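You operate a simulated robot arm through the tools that you are given. There is no shell and no other tool.

You are at the controls of a simulated robot arm. One attempt, no reset.

## Task
Empty the tin marked fine into the mixer and add two measures of water.
Fine: switch on, tin in the round dock, slider to feed and closed again; do not stir; the other tin stays. Set down upright: what you pick out.

The check looks at the end state, three seconds after you hand in, the way a careful person would. Anything else that was tipped, shoved, dropped, spilled or broken makes it a failure.

## Robot
A 7-joint arm with a fingered hand, fixed in place. Base frame: the origin is on the floor under the middle of its stand, x ahead of it, y to its left, z up. Lengths are in m, angles in degrees, forces in N, time in s.
With the tool pointing down near the work surface it reaches from about 0.18 to 0.74 m from the base axis. Its first joint turns from -166.0 to 166.0 degrees. Payload 4 kg.
The tool frame sits at the grasp point between the pads (the TCP): z along the fingers, y along the line on which they close. The tips reach 0.028 m beyond it. The gripper opens to 0.168 m; its body begins 0.079 m behind the TCP. The gripper is a hand of 4 fingers: y runs from the thumb to the fingers, the wrist lies at [0, 0, -0.249] in the tool frame, and closing takes about 1.5 s.
Orientation is that of the tool frame in the base frame, as a unit quaternion [w, x, y, z]. With the fingers straight down and closing along the base's y, the tool's x points along the base's -x, its y along +y and its z along -z.

## Interface
- The arm moves only by the tool arm_command. Its argument "targets" is a list of rows, each an object (a shift or turn left out is 0, a gripper value left out holds the last) with "offset": the shift along the base's x, y, z in m, a list of three; "rot": the turn, a rotation vector about the base's x, y, z in degrees, a list of three; "gripper": the gripper command, from -1 (fully open) to 1 (shut), values between in proportion. In form: [{"offset": [tx, ty, tz], "rot": [ax, ay, az], "gripper": gripper}, ...]. A call has 1 to 20 rows; each row shifts and turns the commanded pose from where the row before left it. A row lasts 0.2 s, in which the tool goes at most 0.05 m and 8.6 degrees; a call with a longer step from one row to the next is refused whole, and so is a gripper value outside its range. Where a pose cannot be reached the arm comes as near as it can. A force on the tool above 90 N (or 10 N above the force at the start of the call, whichever is more), or a blocked arm, ends the call early, and 0.2 s more pass. Each finger travels about 0.153 m/s and halts on what it meets, pressing with about 29 N; the grip force reading is that of the motor and also rises with nothing between the fingers. The clock runs only during rows and for 0.2 s after the last one: add rows that do not move to give the fingers time. It gives the time, the measured TCP pose, the force on the tool (base axes), the opening and the grip force at its end, in the units of the frame above (readings bear some noise), with the torque about the TCP (base axes, N m) and any sound that the robot's microphone picked up, and new pictures: "pictures" is both (left out), scene, wrist or none.
- Cameras (640 x 400 px; columns grow to the right, rows downward): "scene" is fixed at [0.0427, 0.6563, 1.5005]; the picture's right is [-0.88, -0.47, 0.00], its down [-0.27, 0.50, -0.82] and it looks along [0.39, -0.72, -0.57] (base axes); focal length 311 px, centre (320, 200). "wrist" rides on the gripper at [0.06, -0.06, -0.11] in the tool frame; the picture's right is [0.71, 0.71, 0.00], its down [-0.56, 0.56, -0.61] and it looks along [-0.43, 0.43, 0.79] (tool axes); focal length 265 px, centre (320, 200). There is no depth. A picture from a camera that has moved, and an enlarged one, comes with that camera's place and axes in the base frame and with its lens. The place of the scene camera against the robot may be out by one fixed shift of up to 0.018 m in any direction.
- slide_trunk(by): slides the trunk up (or, below 0, down) by that many m; the arm rides with it, the base frame stays. It gives what a move gives, with no picture.
- grasp_type(shape): the hand has 4 fingers and takes this shape, open, in about a second: jaw (thumb against the fingers, like two jaws); tri (thumb and two fingers); tip (a fingertip pinch); poke (one finger out to press); point (the index stretched); flat (the hand flat); cup (the hand cupped); fist (a fist). The gripper value then closes the fingers along that shape, each until it touches; the sizes above hold for jaw. It gives what a move gives, with no picture.
- enlarge(camera, box): a new picture of the part [left, top, right, bottom] of that camera's present view, enlarged. No time passes.
- sign_off(): hands the job in; it is judged then, once.

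Nothing tells you positions but the pictures and the camera data. Unless the task says otherwise, let go and move clear before handing in.

The tools are called as name(argument=value, ...) on one line, values as JSON. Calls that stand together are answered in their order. arm_command: Moves the arm, as the interface text tells. Its arguments: {"type":"object","properties":{"targets":{"type":"array","items":{"type":"object","properties":{"offset":{"type":"array","items":{"type":"number"}},"rot":{"type":"array","items":{"type":"number"}},"gripper":{"type":"number"}}}},"pictures":{"type":"string","enum":["both","scene","wrist","none"]}},"required":["targets"]} The other tools are called the same way: slide_trunk (by) moves the trunk up or down; grasp_type (shape) gives the hand a shape; enlarge (camera, box) takes an enlarged picture of a part of a camera's view; sign_off () hands the job in.

At the start:

```text
t: 0.0
tcp_pos: [0.3722, -0.1053, 1.1863]
orientation: [0.0, 0.0, 1.0, -0.001]
wrist_force: [0.0, -0.4, -0.6]
torque: [0.04, -0.01, 0.0]
finger_gap: 0.1679
gripper_force: 0.1
shape: jaw
trunk travel left (down, up): [-0.525, 0.065]
```

scene: 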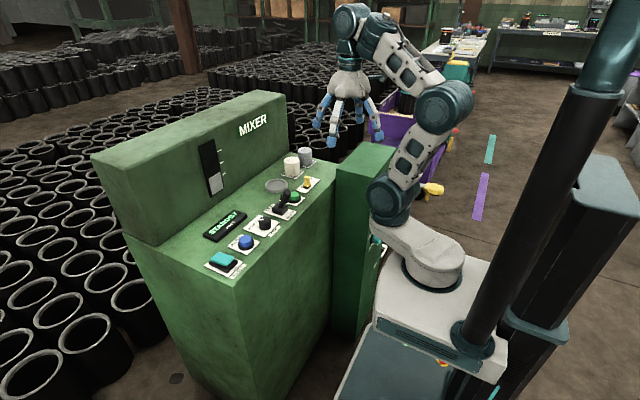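
wrist: 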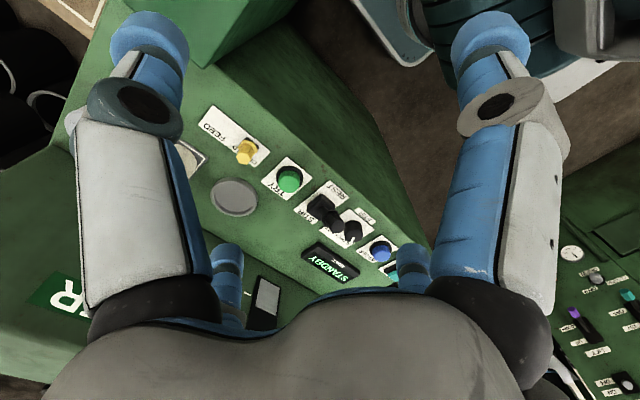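

I see a green mixer console with several controls (teal, blue, black knobs, lever, green button, yellow slider), a round grey dock and two tins at the far end. I'll enlarge the pictures first to read the labels.

enlarge(camera="scene", box=[190, 130, 350, 290])

enlarge(camera="scene", box=[250, 130, 340, 220])

enlarge(camera="wrist", box=[180, 90, 420, 290])

enlarge(camera="scene", box=[180, 90, 300, 210])

```text
2.50 times, centred on (270, 210) of scene
camera zoom: at [0.0427, 0.6563, 1.5005], right [-0.88, -0.47, 0.0], down [-0.27, 0.5, -0.82], along [0.39, -0.72, -0.57], focal length 776 px, centre (445, 175)
```

zoom: 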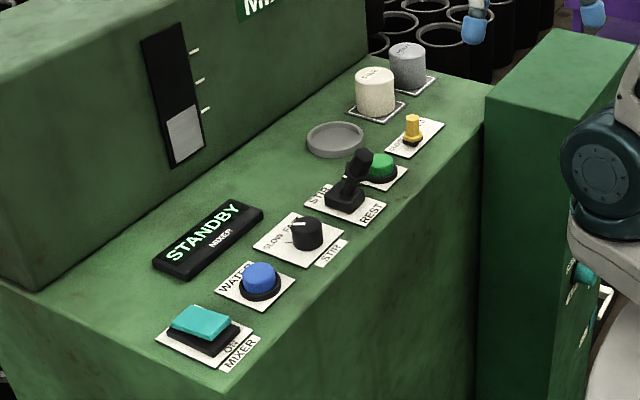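

```text
4.44 times, centred on (295, 175) of scene
camera zoom: at [0.0427, 0.6563, 1.5005], right [-0.88, -0.47, 0.0], down [-0.27, 0.5, -0.82], along [0.39, -0.72, -0.57], focal length 1380 px, centre (431, 311)
```

zoom: 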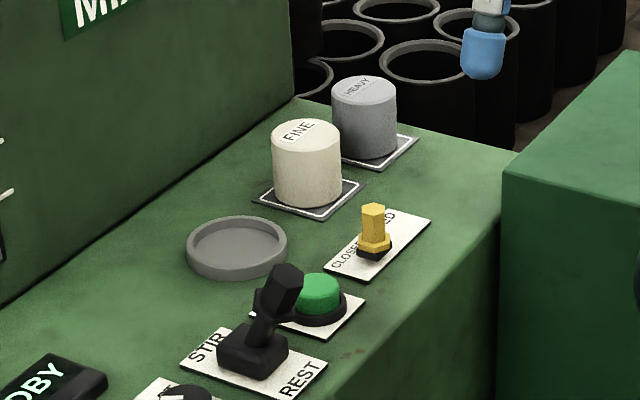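

```text
2.00 times, centred on (300, 190) of wrist
camera zoom: at [0.3118, -0.1669, 1.296], right [-0.71, 0.71, 0.0], down [0.56, 0.56, 0.61], along [0.43, 0.43, -0.79], focal length 531 px, centre (360, 220)
```

zoom: 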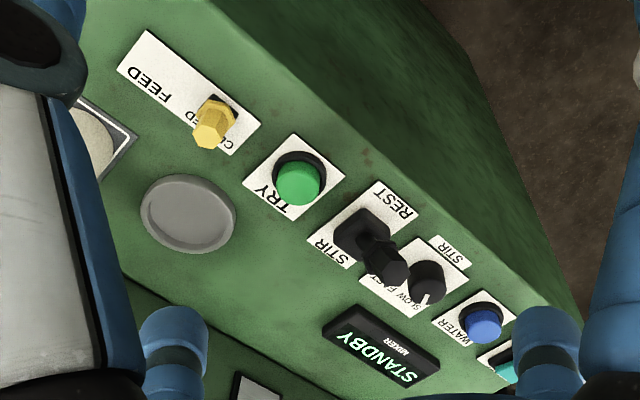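

```text
3.33 times, centred on (240, 150) of scene
camera zoom: at [0.0427, 0.6563, 1.5005], right [-0.88, -0.47, 0.0], down [-0.27, 0.5, -0.82], along [0.39, -0.72, -0.57], focal length 1035 px, centre (587, 367)
```

zoom: 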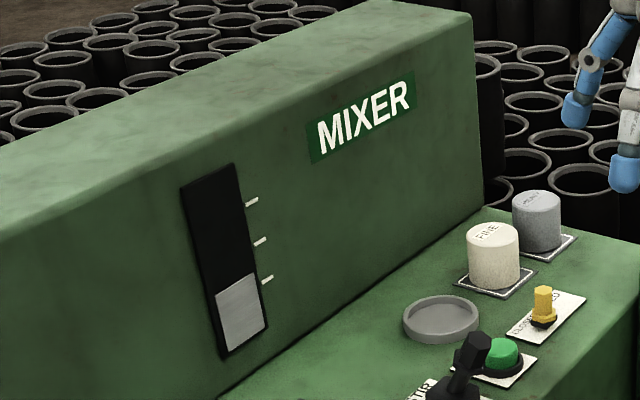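

The console controls run along y at x≈0.51 m with the top around z≈0.92; FINE (white) is at about (0.58, -0.15), with HEAVY behind it. I'll take closer views of each control before moving.

enlarge(camera="scene", box=[200, 200, 280, 280])

enlarge(camera="scene", box=[270, 140, 330, 200])

enlarge(camera="scene", box=[300, 0, 420, 150])

enlarge(camera="wrist", box=[520, 200, 640, 400])

enlarge(camera="wrist", box=[150, 80, 300, 240])

```text
5.00 times, centred on (240, 240) of scene
camera zoom: at [0.0427, 0.6563, 1.5005], right [-0.88, -0.47, 0.0], down [-0.27, 0.5, -0.82], along [0.39, -0.72, -0.57], focal length 1553 px, centre (720, 0)
```

zoom: 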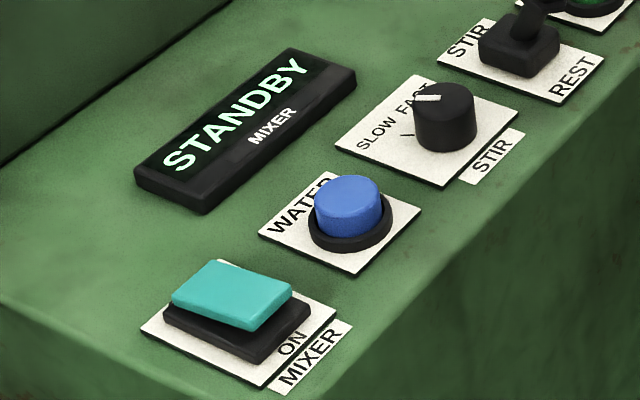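

```text
6.67 times, centred on (300, 170) of scene
camera zoom: at [0.0427, 0.6563, 1.5005], right [-0.88, -0.47, 0.0], down [-0.27, 0.5, -0.82], along [0.39, -0.72, -0.57], focal length 2070 px, centre (453, 400)
```

zoom: 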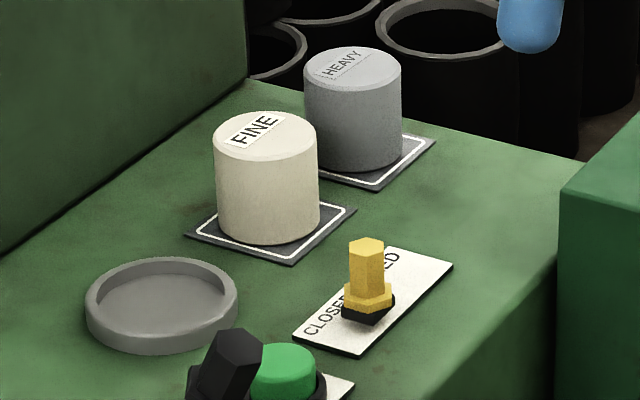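

```text
2.67 times, centred on (360, 75) of scene
camera zoom: at [0.0427, 0.6563, 1.5005], right [-0.88, -0.47, 0.0], down [-0.27, 0.5, -0.82], along [0.39, -0.72, -0.57], focal length 828 px, centre (213, 533)
```

zoom: 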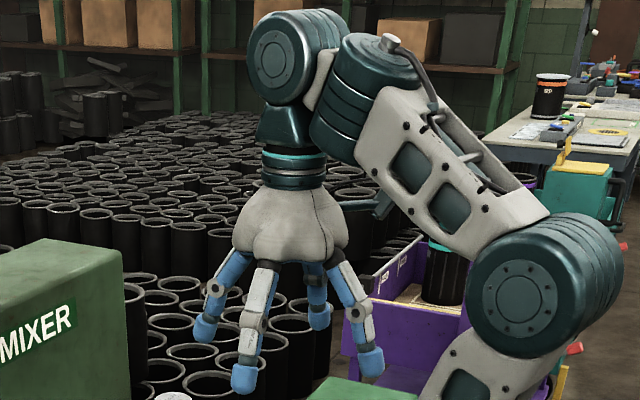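

```text
2.00 times, centred on (580, 300) of wrist
camera zoom: at [0.3118, -0.1669, 1.296], right [-0.71, 0.71, 0.0], down [0.56, 0.56, 0.61], along [0.43, 0.43, -0.79], focal length 531 px, centre (-200, 0)
```

zoom: 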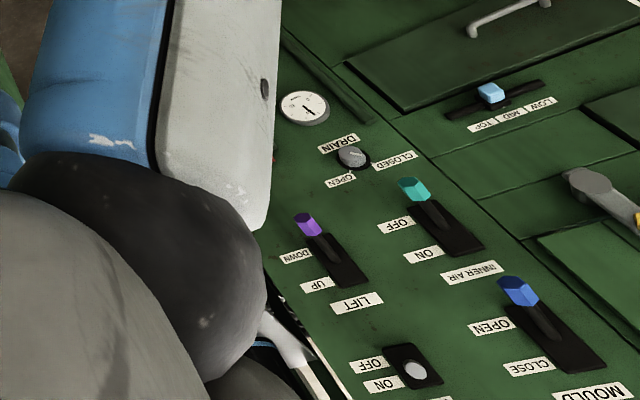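

```text
2.50 times, centred on (225, 160) of wrist
camera zoom: at [0.3118, -0.1669, 1.296], right [-0.71, 0.71, 0.0], down [0.56, 0.56, 0.61], along [0.43, 0.43, -0.79], focal length 664 px, centre (558, 300)
```

zoom: 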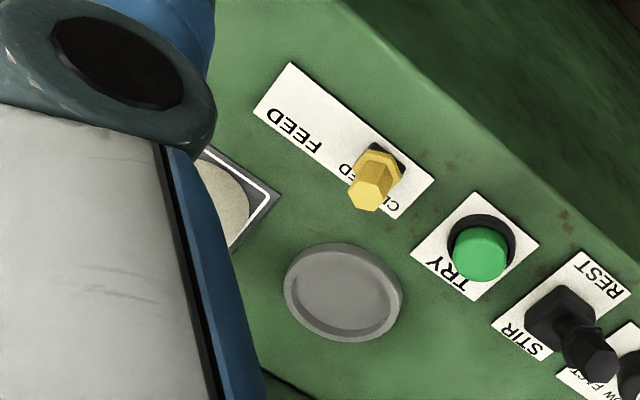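

The hand is a four-finger claw with the fingers at ±x and ±y of the tool. I'll switch to the poke shape up here, well clear of the console, to see where the pressing fingertip sits.

grasp_type(shape="poke")

```text
t: 0.9
tcp_pos: [0.3731, -0.1069, 1.186]
orientation: [0.001, 0.001, 1.0, 0.0]
wrist_force: [0.3, 0.4, -0.3]
torque: [0.01, 0.01, 0.01]
finger_gap: 0.0004
gripper_force: 0.0
shape: poke
trunk travel left (down, up): [-0.525, 0.065]
```

arm_command(targets=[{"offset": [0, 0, 0]}], pictures="both")

```text
t: 1.3
tcp_pos: [0.3714, -0.1072, 1.1861]
orientation: [0.0, -0.001, 1.0, 0.0]
wrist_force: [0.2, -0.7, 0.5]
torque: [0.02, 0.0, -0.01]
finger_gap: 0.0
gripper_force: 0.1
shape: poke
trunk travel left (down, up): [-0.525, 0.065]
camera wrist: at [0.3118, -0.1669, 1.296], right [-0.71, 0.71, 0.0], down [0.56, 0.56, 0.61], along [0.43, 0.43, -0.79], focal length 265 px, centre (320, 200)
```

scene: 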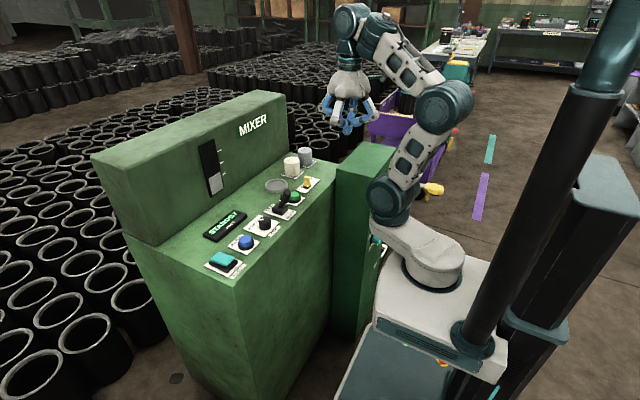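
wrist: 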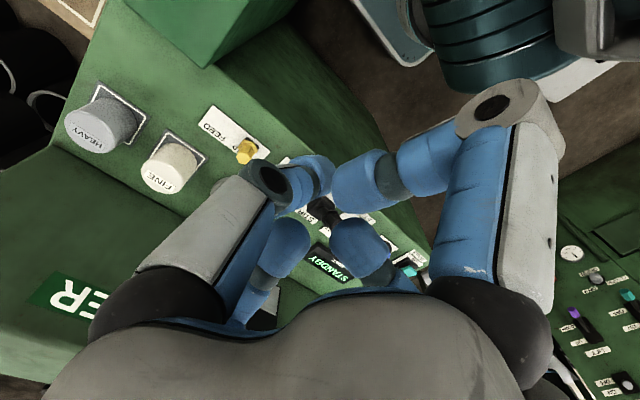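

The tins are now visible from the wrist camera. I'll enlarge to see which finger is the poker.

enlarge(camera="wrist", box=[200, 120, 460, 340])

enlarge(camera="scene", box=[300, 50, 400, 150])

enlarge(camera="wrist", box=[50, 70, 270, 210])

```text
1.82 times, centred on (330, 230) of wrist
camera zoom: at [0.3118, -0.1669, 1.296], right [-0.71, 0.71, 0.0], down [0.56, 0.56, 0.61], along [0.43, 0.43, -0.79], focal length 483 px, centre (302, 146)
```

zoom: 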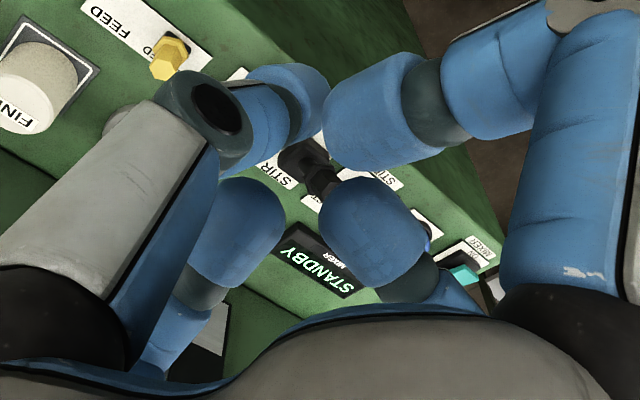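

```text
4.00 times, centred on (350, 100) of scene
camera zoom: at [0.0427, 0.6563, 1.5005], right [-0.88, -0.47, 0.0], down [-0.27, 0.5, -0.82], along [0.39, -0.72, -0.57], focal length 1242 px, centre (200, 600)
```

zoom: 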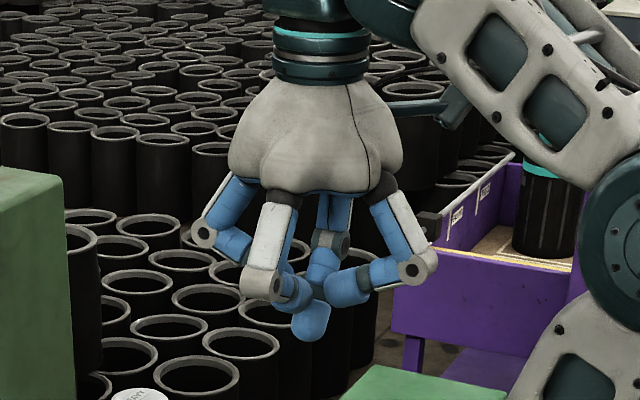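

```text
2.86 times, centred on (160, 140) of wrist
camera zoom: at [0.3118, -0.1669, 1.296], right [-0.71, 0.71, 0.0], down [0.56, 0.56, 0.61], along [0.43, 0.43, -0.79], focal length 758 px, centre (777, 371)
```

zoom: 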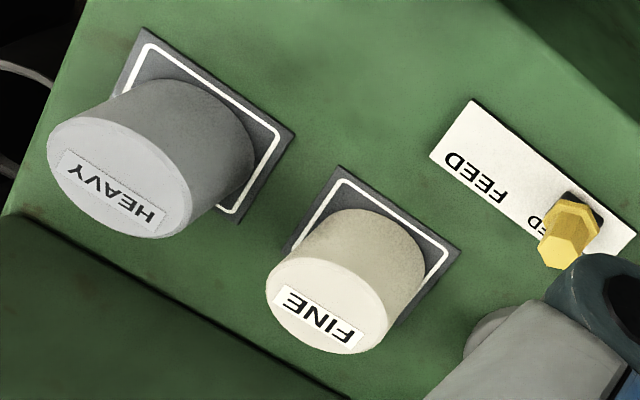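

In poke, the pressing fingertip appears to sit near the tool axis, about 0.03 m below the TCP. I'll shift +y at this safe height to get a second wrist view for triangulating the controls.

arm_command(targets=[{"offset": [0, 0.04, 0]}, {"offset": [0, 0.04, 0]}, {"offset": [0, 0.04, 0]}, {"offset": [0, 0.04, 0]}, {"offset": [0, 0.0, 0]}], pictures="both")

```text
t: 2.5
tcp_pos: [0.3716, 0.0528, 1.1844]
orientation: [0.0, 0.0, 1.0, 0.001]
wrist_force: [0.0, 0.4, 0.1]
torque: [-0.03, 0.02, -0.01]
finger_gap: 0.0003
gripper_force: 0.0
shape: poke
trunk travel left (down, up): [-0.525, 0.065]
camera wrist: at [0.3127, -0.0079, 1.2943], right [-0.71, 0.71, 0.0], down [0.56, 0.56, 0.61], along [0.43, 0.43, -0.79], focal length 265 px, centre (320, 200)
```

scene: 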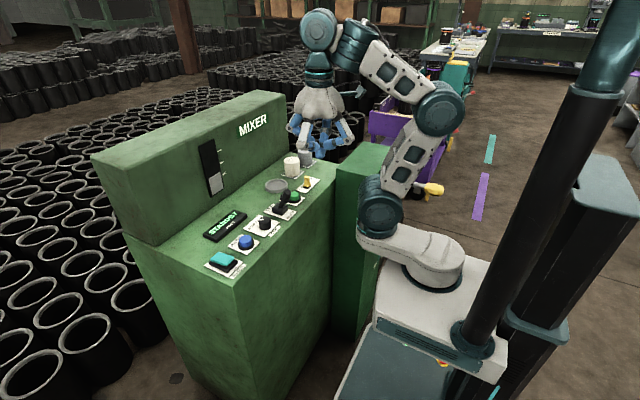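
wrist: 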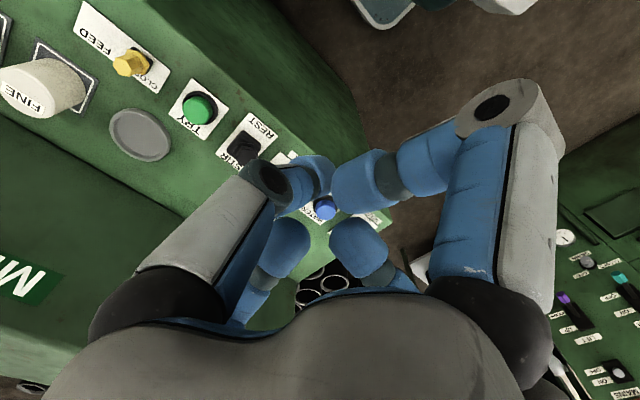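

enlarge(camera="wrist", box=[0, 0, 240, 150])

enlarge(camera="wrist", box=[200, 100, 440, 250])

enlarge(camera="scene", box=[270, 60, 370, 160])

```text
2.67 times, centred on (120, 75) of wrist
camera zoom: at [0.3127, -0.0079, 1.2943], right [-0.71, 0.71, 0.0], down [0.56, 0.56, 0.61], along [0.43, 0.43, -0.79], focal length 708 px, centre (853, 533)
```

zoom: 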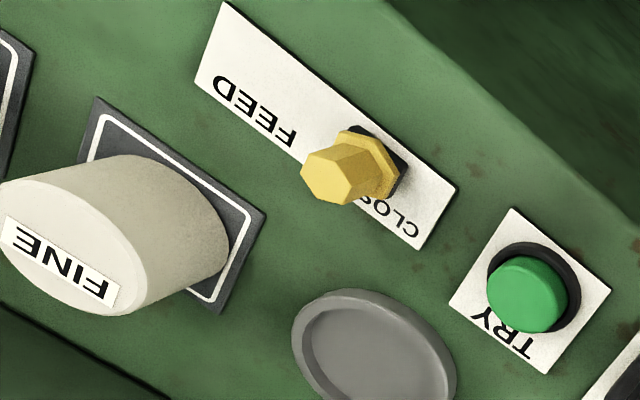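

```text
2.67 times, centred on (320, 175) of wrist
camera zoom: at [0.3127, -0.0079, 1.2943], right [-0.71, 0.71, 0.0], down [0.56, 0.56, 0.61], along [0.43, 0.43, -0.79], focal length 708 px, centre (320, 267)
```

zoom: 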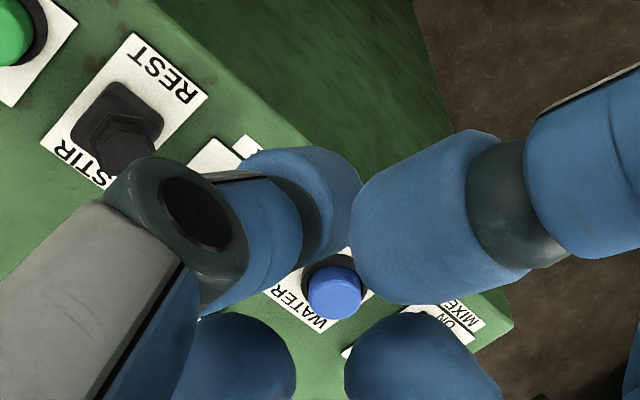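

```text
4.00 times, centred on (320, 110) of scene
camera zoom: at [0.0427, 0.6563, 1.5005], right [-0.88, -0.47, 0.0], down [-0.27, 0.5, -0.82], along [0.39, -0.72, -0.57], focal length 1242 px, centre (320, 560)
```

zoom: 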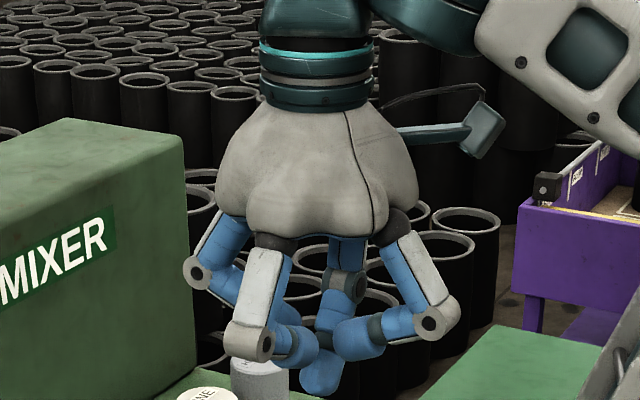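

The poke finger is the thumb, on the tool axis about 0.028 m past the TCP. Triangulated positions: yellow slider top (0.510, -0.116, 0.976), blue button (0.511, 0.205, 0.943), dock (0.607, -0.078), FINE (0.609, -0.181), teal rocker about (0.513, 0.288) with ON at its -x end. Next I hover over the rocker's ON end.

arm_command(targets=[{"offset": [0.018, 0.034, 0]}, {"offset": [0.018, 0.034, 0]}, {"offset": [0.018, 0.034, 0]}, {"offset": [0.018, 0.034, 0]}, {"offset": [0.018, 0.034, 0]}, {"offset": [0.018, 0.034, 0]}, {"offset": [0.018, 0.031, 0]}, {"offset": [0, 0, -0.035]}, {"offset": [0, 0, -0.035]}, {"offset": [0, 0, -0.035]}, {"offset": [0, 0, -0.03]}, {"offset": [0, 0, 0]}], pictures="both")

```text
t: 5.1
tcp_pos: [0.498, 0.2875, 1.0496]
orientation: [0.0, 0.001, 1.0, 0.0]
wrist_force: [-0.2, 0.5, 0.2]
torque: [0.01, 0.01, 0.03]
finger_gap: 0.0003
gripper_force: 0.1
shape: poke
trunk travel left (down, up): [-0.525, 0.065]
camera wrist: at [0.4378, 0.2278, 1.1593], right [-0.71, 0.71, 0.0], down [0.56, 0.56, 0.61], along [0.43, 0.43, -0.79], focal length 265 px, centre (320, 200)
```

scene: 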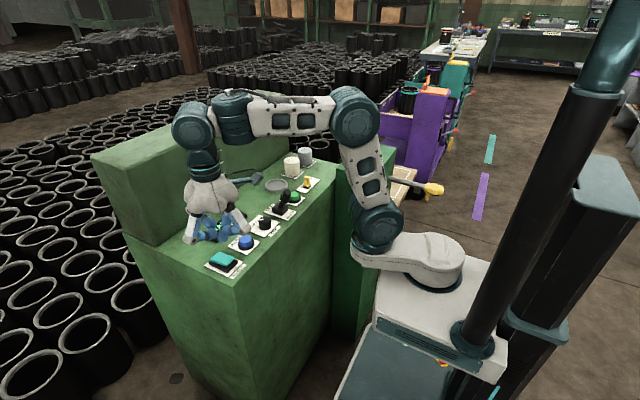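
wrist: 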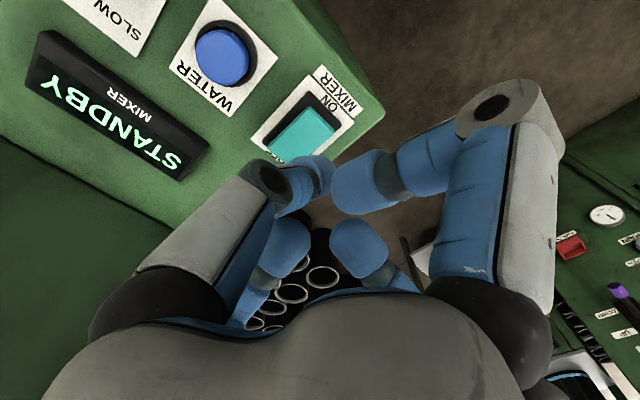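

enlarge(camera="wrist", box=[230, 50, 390, 210])

enlarge(camera="scene", box=[170, 180, 270, 290])

```text
2.50 times, centred on (310, 130) of wrist
camera zoom: at [0.4378, 0.2278, 1.1593], right [-0.71, 0.71, 0.0], down [0.56, 0.56, 0.61], along [0.43, 0.43, -0.79], focal length 664 px, centre (345, 375)
```

zoom: 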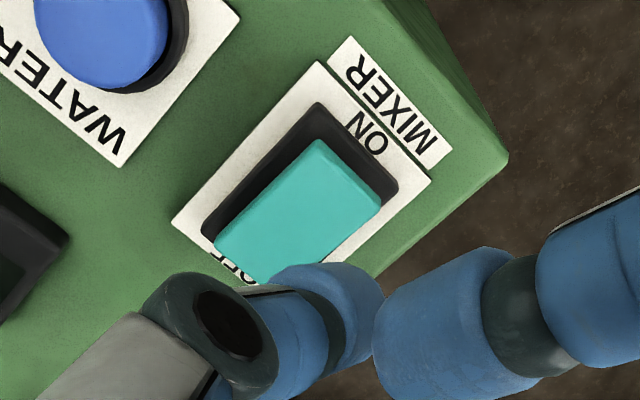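

```text
3.64 times, centred on (220, 235) of scene
camera zoom: at [0.0427, 0.6563, 1.5005], right [-0.88, -0.47, 0.0], down [-0.27, 0.5, -0.82], along [0.39, -0.72, -0.57], focal length 1129 px, centre (684, 73)
```

zoom: 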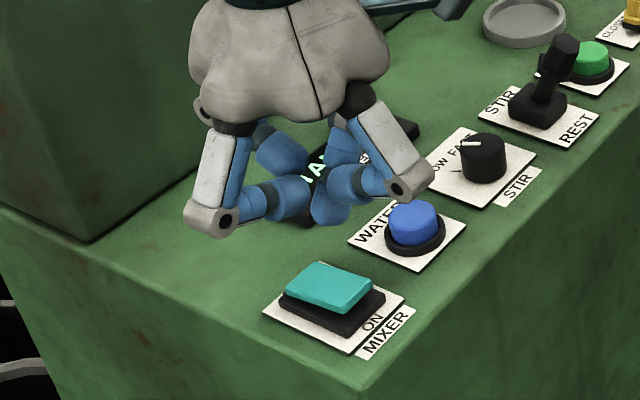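

The rocker's ON half spans x≈0.492–0.519 at y≈0.284, and the fingertip is right above it. I'll lower in steps and watch the force.

arm_command(targets=[{"offset": [0.002, 0, -0.03]}, {"offset": [0.002, 0, -0.02]}, {"offset": [0, 0, -0.006]}, {"offset": [0, 0, -0.004]}], pictures="both")

```text
t: 6.1
tcp_pos: [0.5011, 0.288, 0.9902]
orientation: [0.0, 0.0, 1.0, 0.0]
wrist_force: [0.5, 0.2, -0.5]
torque: [-0.01, 0.02, 0.01]
finger_gap: 0.0002
gripper_force: 0.1
shape: poke
trunk travel left (down, up): [-0.525, 0.065]
camera wrist: at [0.4412, 0.2278, 1.1005], right [-0.71, 0.71, 0.0], down [0.56, 0.56, 0.61], along [0.43, 0.43, -0.79], focal length 265 px, centre (320, 200)
```

scene: 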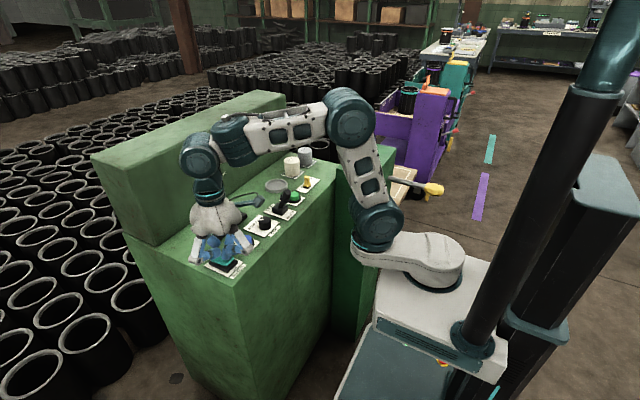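
wrist: 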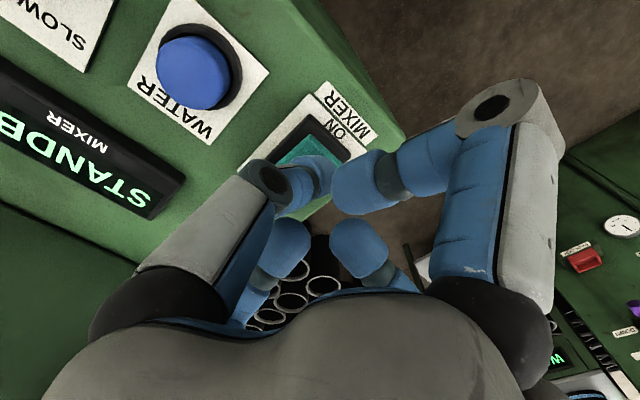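

enlarge(camera="scene", box=[170, 200, 270, 290])

enlarge(camera="wrist", box=[240, 80, 400, 240])

```text
4.44 times, centred on (220, 245) of scene
camera zoom: at [0.0427, 0.6563, 1.5005], right [-0.88, -0.47, 0.0], down [-0.27, 0.5, -0.82], along [0.39, -0.72, -0.57], focal length 1380 px, centre (764, 0)
```

zoom: 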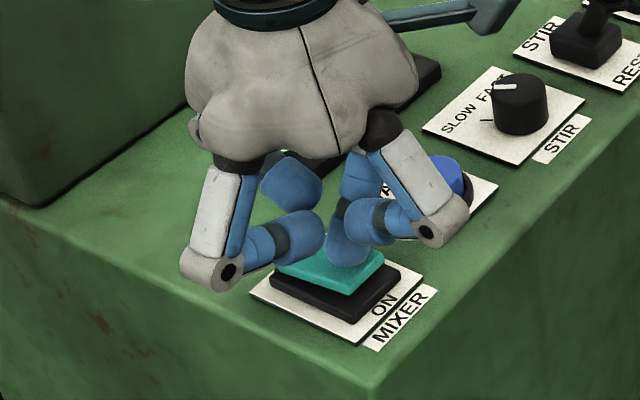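

```text
2.50 times, centred on (320, 160) of wrist
camera zoom: at [0.4412, 0.2278, 1.1005], right [-0.71, 0.71, 0.0], down [0.56, 0.56, 0.61], along [0.43, 0.43, -0.79], focal length 664 px, centre (320, 300)
```

zoom: 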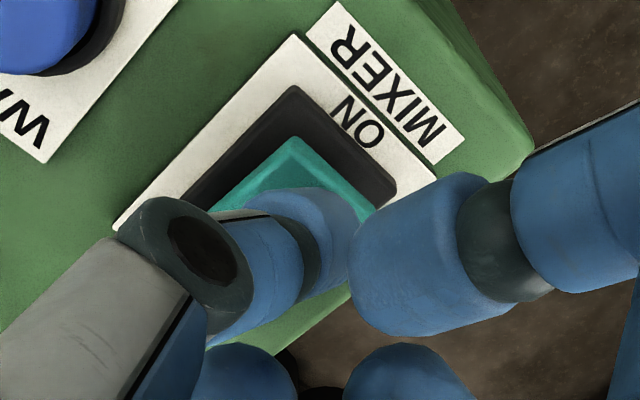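

The fingertip is just above the rocker on its ON half. I'll keep lowering in small steps.

arm_command(targets=[{"offset": [0, 0, -0.004]}, {"offset": [0, 0, -0.004]}, {"offset": [0, 0, 0]}], pictures="scene")

```text
t: 6.9
tcp_pos: [0.5009, 0.2891, 0.9823]
orientation: [0.0, -0.001, 1.0, -0.001]
wrist_force: [-0.5, -0.4, 0.8]
torque: [0.01, 0.03, 0.0]
finger_gap: 0.0
gripper_force: 0.1
shape: poke
trunk travel left (down, up): [-0.525, 0.065]
```

scene: 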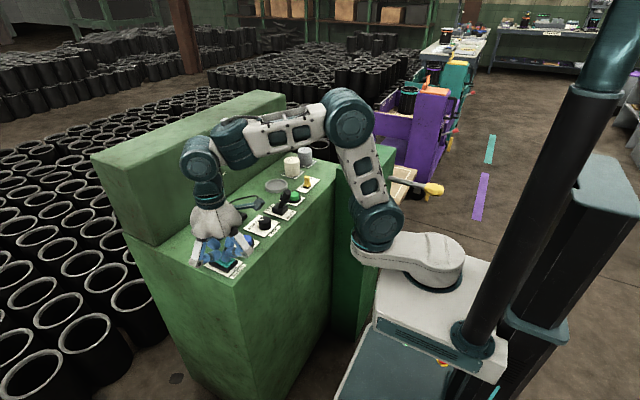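

arm_command(targets=[{"offset": [0, 0, -0.004]}, {"offset": [0, 0, -0.003]}, {"offset": [0, 0, 0]}], pictures="scene")

enlarge(camera="scene", box=[170, 200, 270, 290])

```text
t: 7.7
tcp_pos: [0.5011, 0.2867, 0.9799]
orientation: [0.002, 0.002, 1.0, 0.003]
wrist_force: [1.3, -13.0, 45.3]
torque: [-0.21, -0.28, -0.04]
finger_gap: 0.0
gripper_force: 0.1
shape: poke
trunk travel left (down, up): [-0.525, 0.065]
```

scene: 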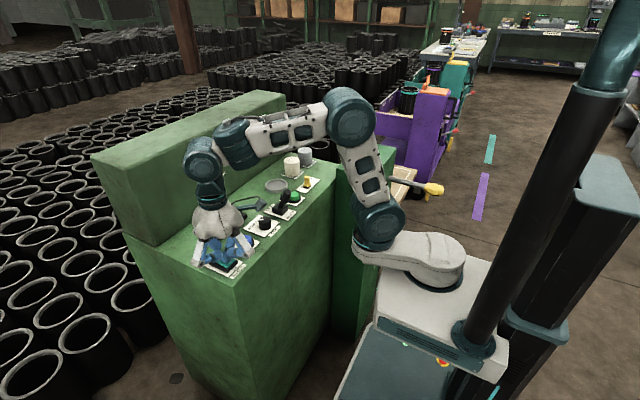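

```text
4.44 times, centred on (220, 245) of scene
camera zoom: at [0.0427, 0.6563, 1.5005], right [-0.88, -0.47, 0.0], down [-0.27, 0.5, -0.82], along [0.39, -0.72, -0.57], focal length 1380 px, centre (764, 0)
```

zoom: 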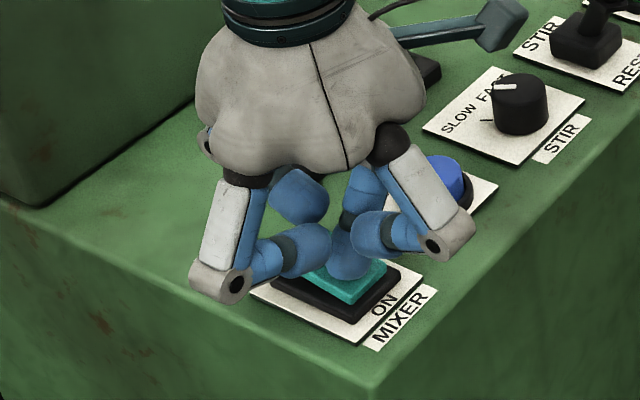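

Contact force reached about 45 N and the rocker looks flatter. I'll lift off and check the display.

arm_command(targets=[{"offset": [0, 0, 0.03]}, {"offset": [0, 0, 0.04]}, {"offset": [-0.03, 0, 0.03]}, {"offset": [0, 0, 0.0]}], pictures="both")

enlarge(camera="scene", box=[180, 190, 280, 290])

enlarge(camera="wrist", box=[0, 0, 400, 250])

```text
t: 8.7
tcp_pos: [0.4724, 0.2885, 1.0765]
orientation: [0.0, 0.001, 1.0, 0.0]
wrist_force: [0.4, 0.0, 0.5]
torque: [-0.01, 0.03, -0.01]
finger_gap: 0.0002
gripper_force: 0.0
shape: poke
trunk travel left (down, up): [-0.525, 0.065]
camera wrist: at [0.4129, 0.2282, 1.1859], right [-0.71, 0.71, 0.0], down [0.56, 0.56, 0.61], along [0.43, 0.43, -0.79], focal length 265 px, centre (320, 200)
```

scene: 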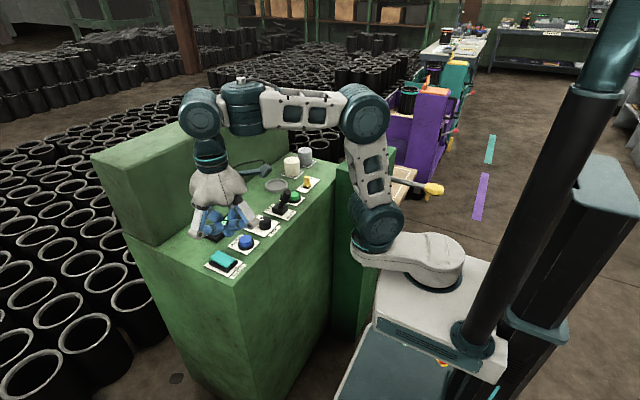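
wrist: 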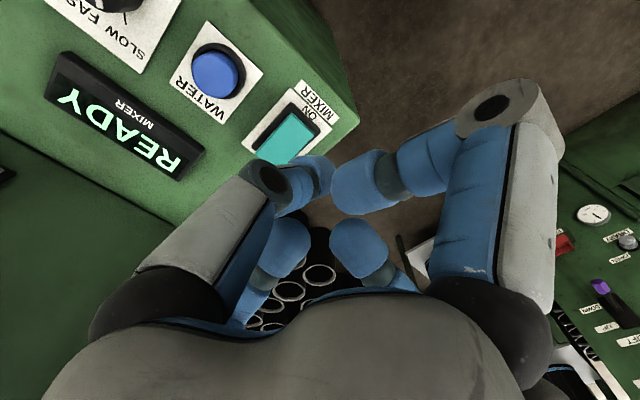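

```text
4.00 times, centred on (230, 240) of scene
camera zoom: at [0.0427, 0.6563, 1.5005], right [-0.88, -0.47, 0.0], down [-0.27, 0.5, -0.82], along [0.39, -0.72, -0.57], focal length 1242 px, centre (680, 40)
```

zoom: 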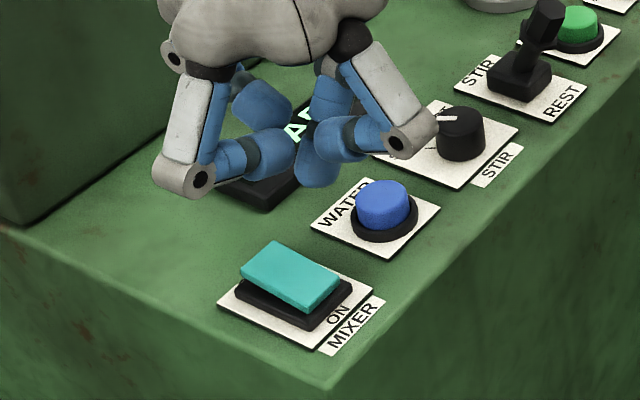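

```text
1.60 times, centred on (200, 125) of wrist
camera zoom: at [0.4129, 0.2282, 1.1859], right [-0.71, 0.71, 0.0], down [0.56, 0.56, 0.61], along [0.43, 0.43, -0.79], focal length 425 px, centre (512, 320)
```

zoom: 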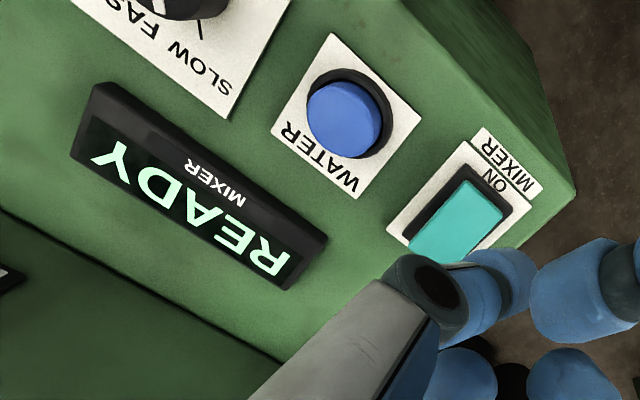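

The display now reads READY, so the mixer is on. Next I raise the hand, switch back to the jaw shape, and go above the FINE tin turned 45° so the fingers straddle it diagonally and stay clear of HEAVY.

arm_command(targets=[{"offset": [0, 0, 0.04]}, {"offset": [0, 0, 0.04]}, {"offset": [0, 0, 0.02]}], pictures="none")

grasp_type(shape="jaw")

arm_command(targets=[{"offset": [0.01, -0.04, 0], "rot": [0, 0, -7.5]}, {"offset": [0.01, -0.04, 0], "rot": [0, 0, -7.5]}, {"offset": [0.01, -0.04, 0], "rot": [0, 0, -7.5]}, {"offset": [0.01, -0.04, 0], "rot": [0, 0, -7.5]}, {"offset": [0.01, -0.04, 0], "rot": [0, 0, -7.5]}, {"offset": [0.01, -0.04, 0], "rot": [0, 0, -7.5]}, {"offset": [0.01, -0.04, 0]}, {"offset": [0.01, -0.04, 0]}, {"offset": [0.01, -0.04, 0]}, {"offset": [0.01, -0.04, 0]}, {"offset": [0.01, -0.02, 0]}, {"offset": [0, 0, 0]}], pictures="both")

```text
t: 9.5
tcp_pos: [0.4716, 0.2873, 1.1751]
orientation: [0.0, 0.0, 1.0, -0.001]
wrist_force: [0.9, 0.5, -0.1]
torque: [0.0, 0.01, 0.02]
finger_gap: 0.0
gripper_force: 0.0
shape: poke
trunk travel left (down, up): [-0.525, 0.065]
```

```text
t: 10.4
tcp_pos: [0.4716, 0.2892, 1.1742]
orientation: [0.0, 0.0, 1.0, 0.001]
wrist_force: [-0.2, -0.5, -0.4]
torque: [0.0, 0.02, -0.01]
finger_gap: 0.1676
gripper_force: 0.1
shape: jaw
trunk travel left (down, up): [-0.525, 0.065]
```

```text
t: 13.0
tcp_pos: [0.5827, -0.1314, 1.1745]
orientation: [0.0, 0.383, 0.924, -0.001]
wrist_force: [0.7, 0.7, -0.9]
torque: [0.03, -0.01, 0.02]
finger_gap: 0.1677
gripper_force: 0.1
shape: jaw
trunk travel left (down, up): [-0.525, 0.065]
camera wrist: at [0.498, -0.1311, 1.2859], right [0.0, 1.0, 0.0], down [0.79, 0.0, 0.61], along [0.61, 0.0, -0.79], focal length 265 px, centre (320, 200)
```

scene: 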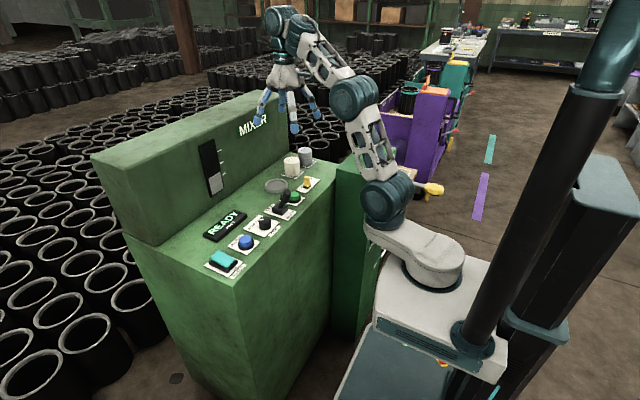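
wrist: 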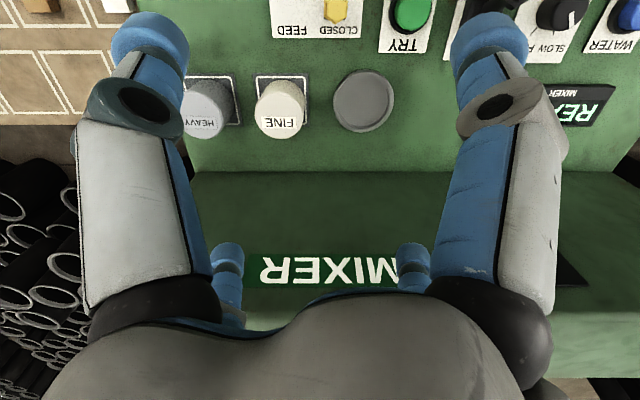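

The wrist camera is now aligned with the console and shows HEAVY, FINE and the dock clearly. I'll enlarge this to measure them.

enlarge(camera="wrist", box=[180, 50, 420, 200])

enlarge(camera="scene", box=[240, 60, 340, 160])

```text
2.67 times, centred on (300, 125) of wrist
camera zoom: at [0.498, -0.1311, 1.2859], right [0.0, 1.0, 0.0], down [0.79, 0.0, 0.61], along [0.61, 0.0, -0.79], focal length 708 px, centre (373, 400)
```

zoom: 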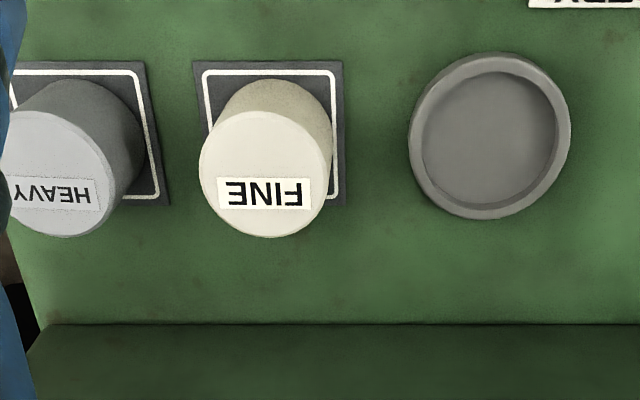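

```text
4.00 times, centred on (290, 110) of scene
camera zoom: at [0.0427, 0.6563, 1.5005], right [-0.88, -0.47, 0.0], down [-0.27, 0.5, -0.82], along [0.39, -0.72, -0.57], focal length 1242 px, centre (440, 560)
```

zoom: 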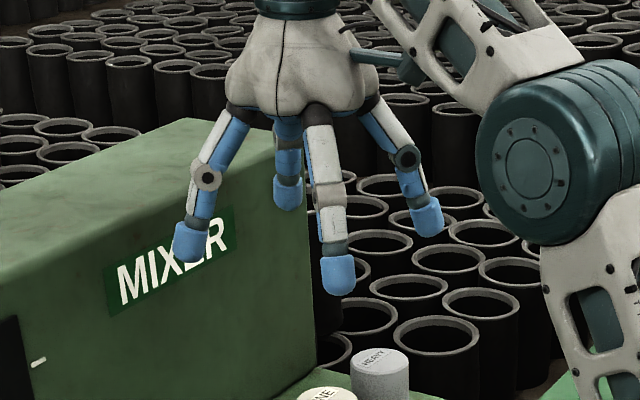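

FINE's centre is about (0.6095, -0.180), top z≈0.983, diameter ≈0.058; the dock is centred at (0.607, -0.075). I'll pre-close to about 0.10 m gap, centre over FINE and come down part-way.

arm_command(targets=[{"offset": [0.0135, -0.0243, 0], "gripper": -0.2}, {"offset": [0.0133, -0.0243, 0]}, {"offset": [0, 0, 0]}, {"offset": [0, 0, -0.03]}, {"offset": [0, 0, -0.03]}, {"offset": [0, 0, -0.03]}, {"offset": [0, 0, -0.02]}, {"offset": [0, 0, 0]}], pictures="both")

enlarge(camera="wrist", box=[160, 0, 480, 200])

enlarge(camera="scene", box=[240, 90, 340, 190])

```text
t: 14.8
tcp_pos: [0.5805, -0.1602, 1.061]
orientation: [0.0, 0.383, 0.924, 0.0]
wrist_force: [-0.6, -0.8, 0.5]
torque: [-0.02, -0.02, -0.01]
finger_gap: 0.1014
gripper_force: 0.0
shape: jaw
out of reach, approached as far as the arm can: row 1, 2
trunk travel left (down, up): [-0.525, 0.065]
camera wrist: at [0.4968, -0.1601, 1.172], right [0.0, 1.0, 0.0], down [0.79, 0.0, 0.61], along [0.61, 0.0, -0.79], focal length 265 px, centre (320, 200)
```

scene: 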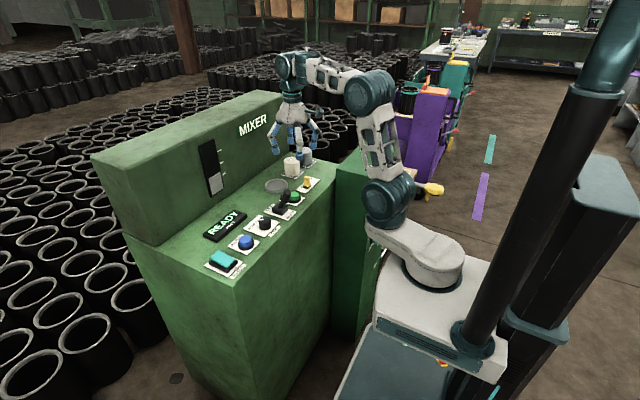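
wrist: 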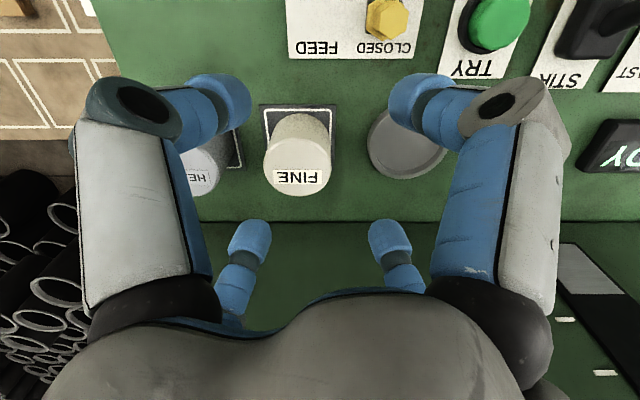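

```text
2.00 times, centred on (320, 100) of wrist
camera zoom: at [0.4968, -0.1601, 1.172], right [0.0, 1.0, 0.0], down [0.79, 0.0, 0.61], along [0.61, 0.0, -0.79], focal length 531 px, centre (320, 400)
```

zoom: 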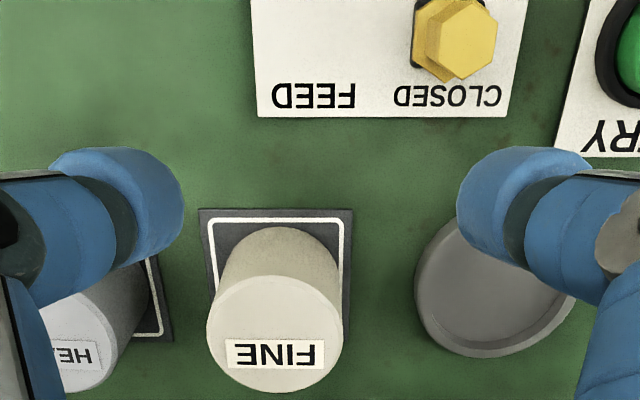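

```text
4.00 times, centred on (290, 140) of scene
camera zoom: at [0.0427, 0.6563, 1.5005], right [-0.88, -0.47, 0.0], down [-0.27, 0.5, -0.82], along [0.39, -0.72, -0.57], focal length 1242 px, centre (440, 440)
```

zoom: 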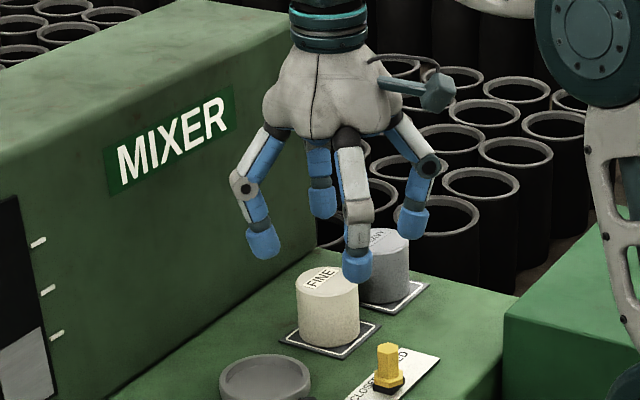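

The upper height was slightly out of reach, so the hand stopped at (0.5805, -0.160). FINE re-triangulates to (0.609, -0.1785, top 0.982); I'll move across at this lower height.

arm_command(targets=[{"offset": [0.0143, -0.0092, 0]}, {"offset": [0.0142, -0.0092, 0]}, {"offset": [0, 0, 0]}], pictures="both")

enlarge(camera="wrist", box=[160, 50, 480, 250])

enlarge(camera="scene", box=[240, 90, 340, 190])

```text
t: 15.6
tcp_pos: [0.6114, -0.1779, 1.0626]
orientation: [0.0, 0.383, 0.924, 0.0]
wrist_force: [-0.5, 0.2, -0.5]
torque: [0.01, 0.05, 0.01]
finger_gap: 0.1011
gripper_force: 0.1
shape: jaw
trunk travel left (down, up): [-0.525, 0.065]
camera wrist: at [0.5257, -0.1785, 1.1723], right [0.0, 1.0, 0.0], down [0.79, 0.0, 0.61], along [0.61, 0.0, -0.79], focal length 265 px, centre (320, 200)
```

scene: 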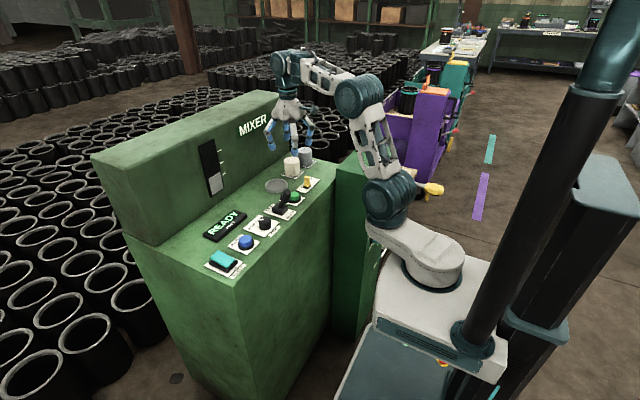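
wrist: 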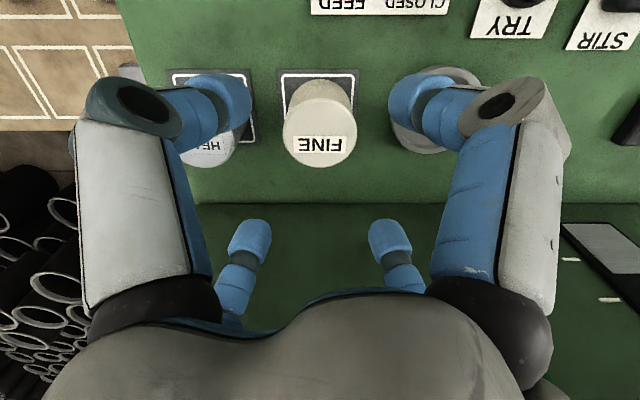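

```text
2.00 times, centred on (320, 150) of wrist
camera zoom: at [0.5257, -0.1785, 1.1723], right [0.0, 1.0, 0.0], down [0.79, 0.0, 0.61], along [0.61, 0.0, -0.79], focal length 531 px, centre (320, 300)
```

zoom: 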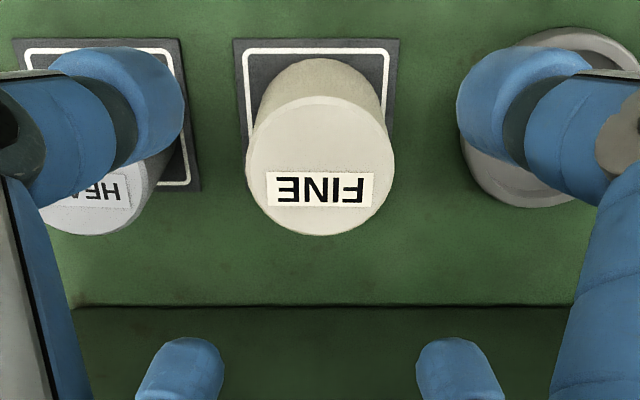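

```text
4.00 times, centred on (290, 140) of scene
camera zoom: at [0.0427, 0.6563, 1.5005], right [-0.88, -0.47, 0.0], down [-0.27, 0.5, -0.82], along [0.39, -0.72, -0.57], focal length 1242 px, centre (440, 440)
```

zoom: 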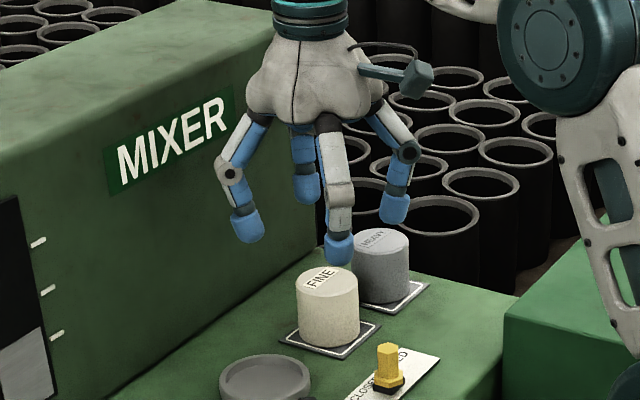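

The hand is centred on FINE to within about 2 mm, with finger clearance from HEAVY. I'll descend to about z=0.976.

arm_command(targets=[{"offset": [-0.001, 0, -0.025]}, {"offset": [-0.001, 0, -0.025]}, {"offset": [0, 0, -0.02]}, {"offset": [0, 0, -0.016]}, {"offset": [0, 0, 0]}], pictures="both")

enlarge(camera="wrist", box=[160, 50, 480, 250])

enlarge(camera="scene", box=[260, 110, 340, 190])

```text
t: 16.8
tcp_pos: [0.6097, -0.1791, 0.9759]
orientation: [0.001, 0.383, 0.924, 0.001]
wrist_force: [0.2, 1.0, 0.0]
torque: [-0.04, 0.02, 0.0]
finger_gap: 0.101
gripper_force: 0.1
shape: jaw
trunk travel left (down, up): [-0.525, 0.065]
camera wrist: at [0.5245, -0.1794, 1.0861], right [0.0, 1.0, 0.0], down [0.79, 0.0, 0.61], along [0.61, 0.0, -0.79], focal length 265 px, centre (320, 200)
```

scene: 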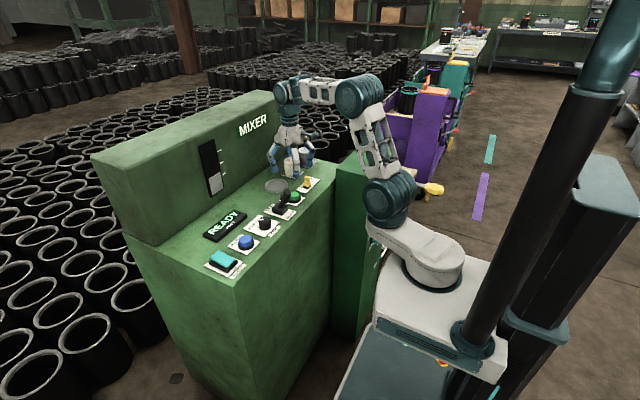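
wrist: 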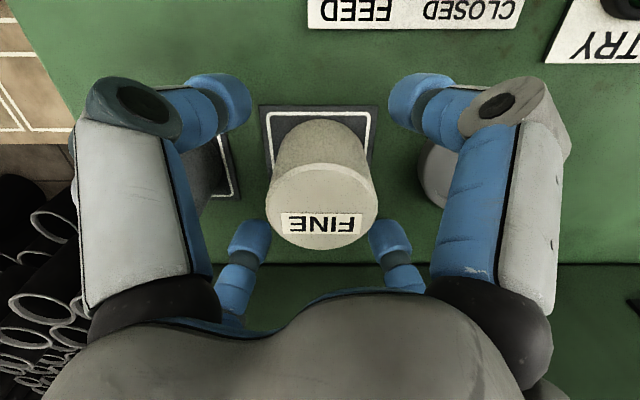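

```text
2.00 times, centred on (320, 150) of wrist
camera zoom: at [0.5245, -0.1794, 1.0861], right [0.0, 1.0, 0.0], down [0.79, 0.0, 0.61], along [0.61, 0.0, -0.79], focal length 531 px, centre (320, 300)
```

zoom: 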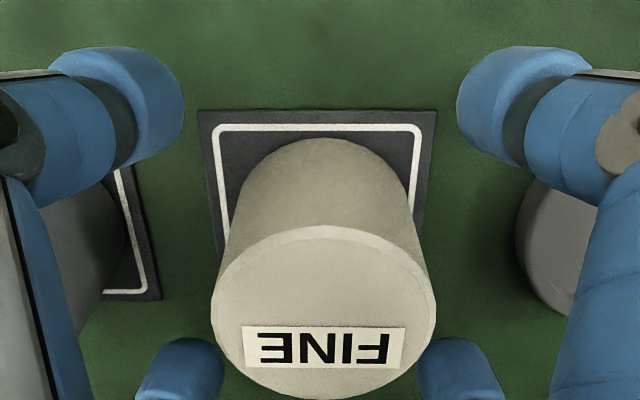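

```text
5.00 times, centred on (300, 150) of scene
camera zoom: at [0.0427, 0.6563, 1.5005], right [-0.88, -0.47, 0.0], down [-0.27, 0.5, -0.82], along [0.39, -0.72, -0.57], focal length 1553 px, centre (420, 450)
```

zoom: 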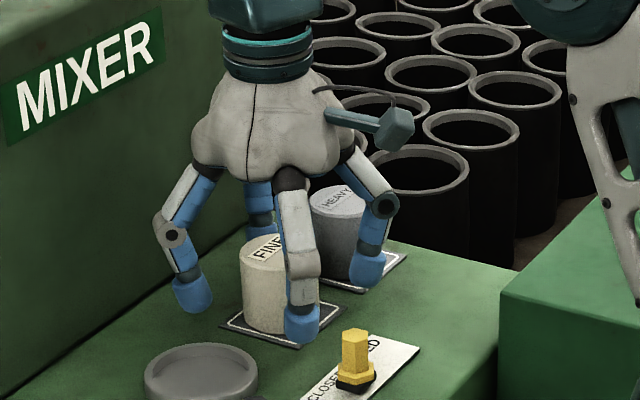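

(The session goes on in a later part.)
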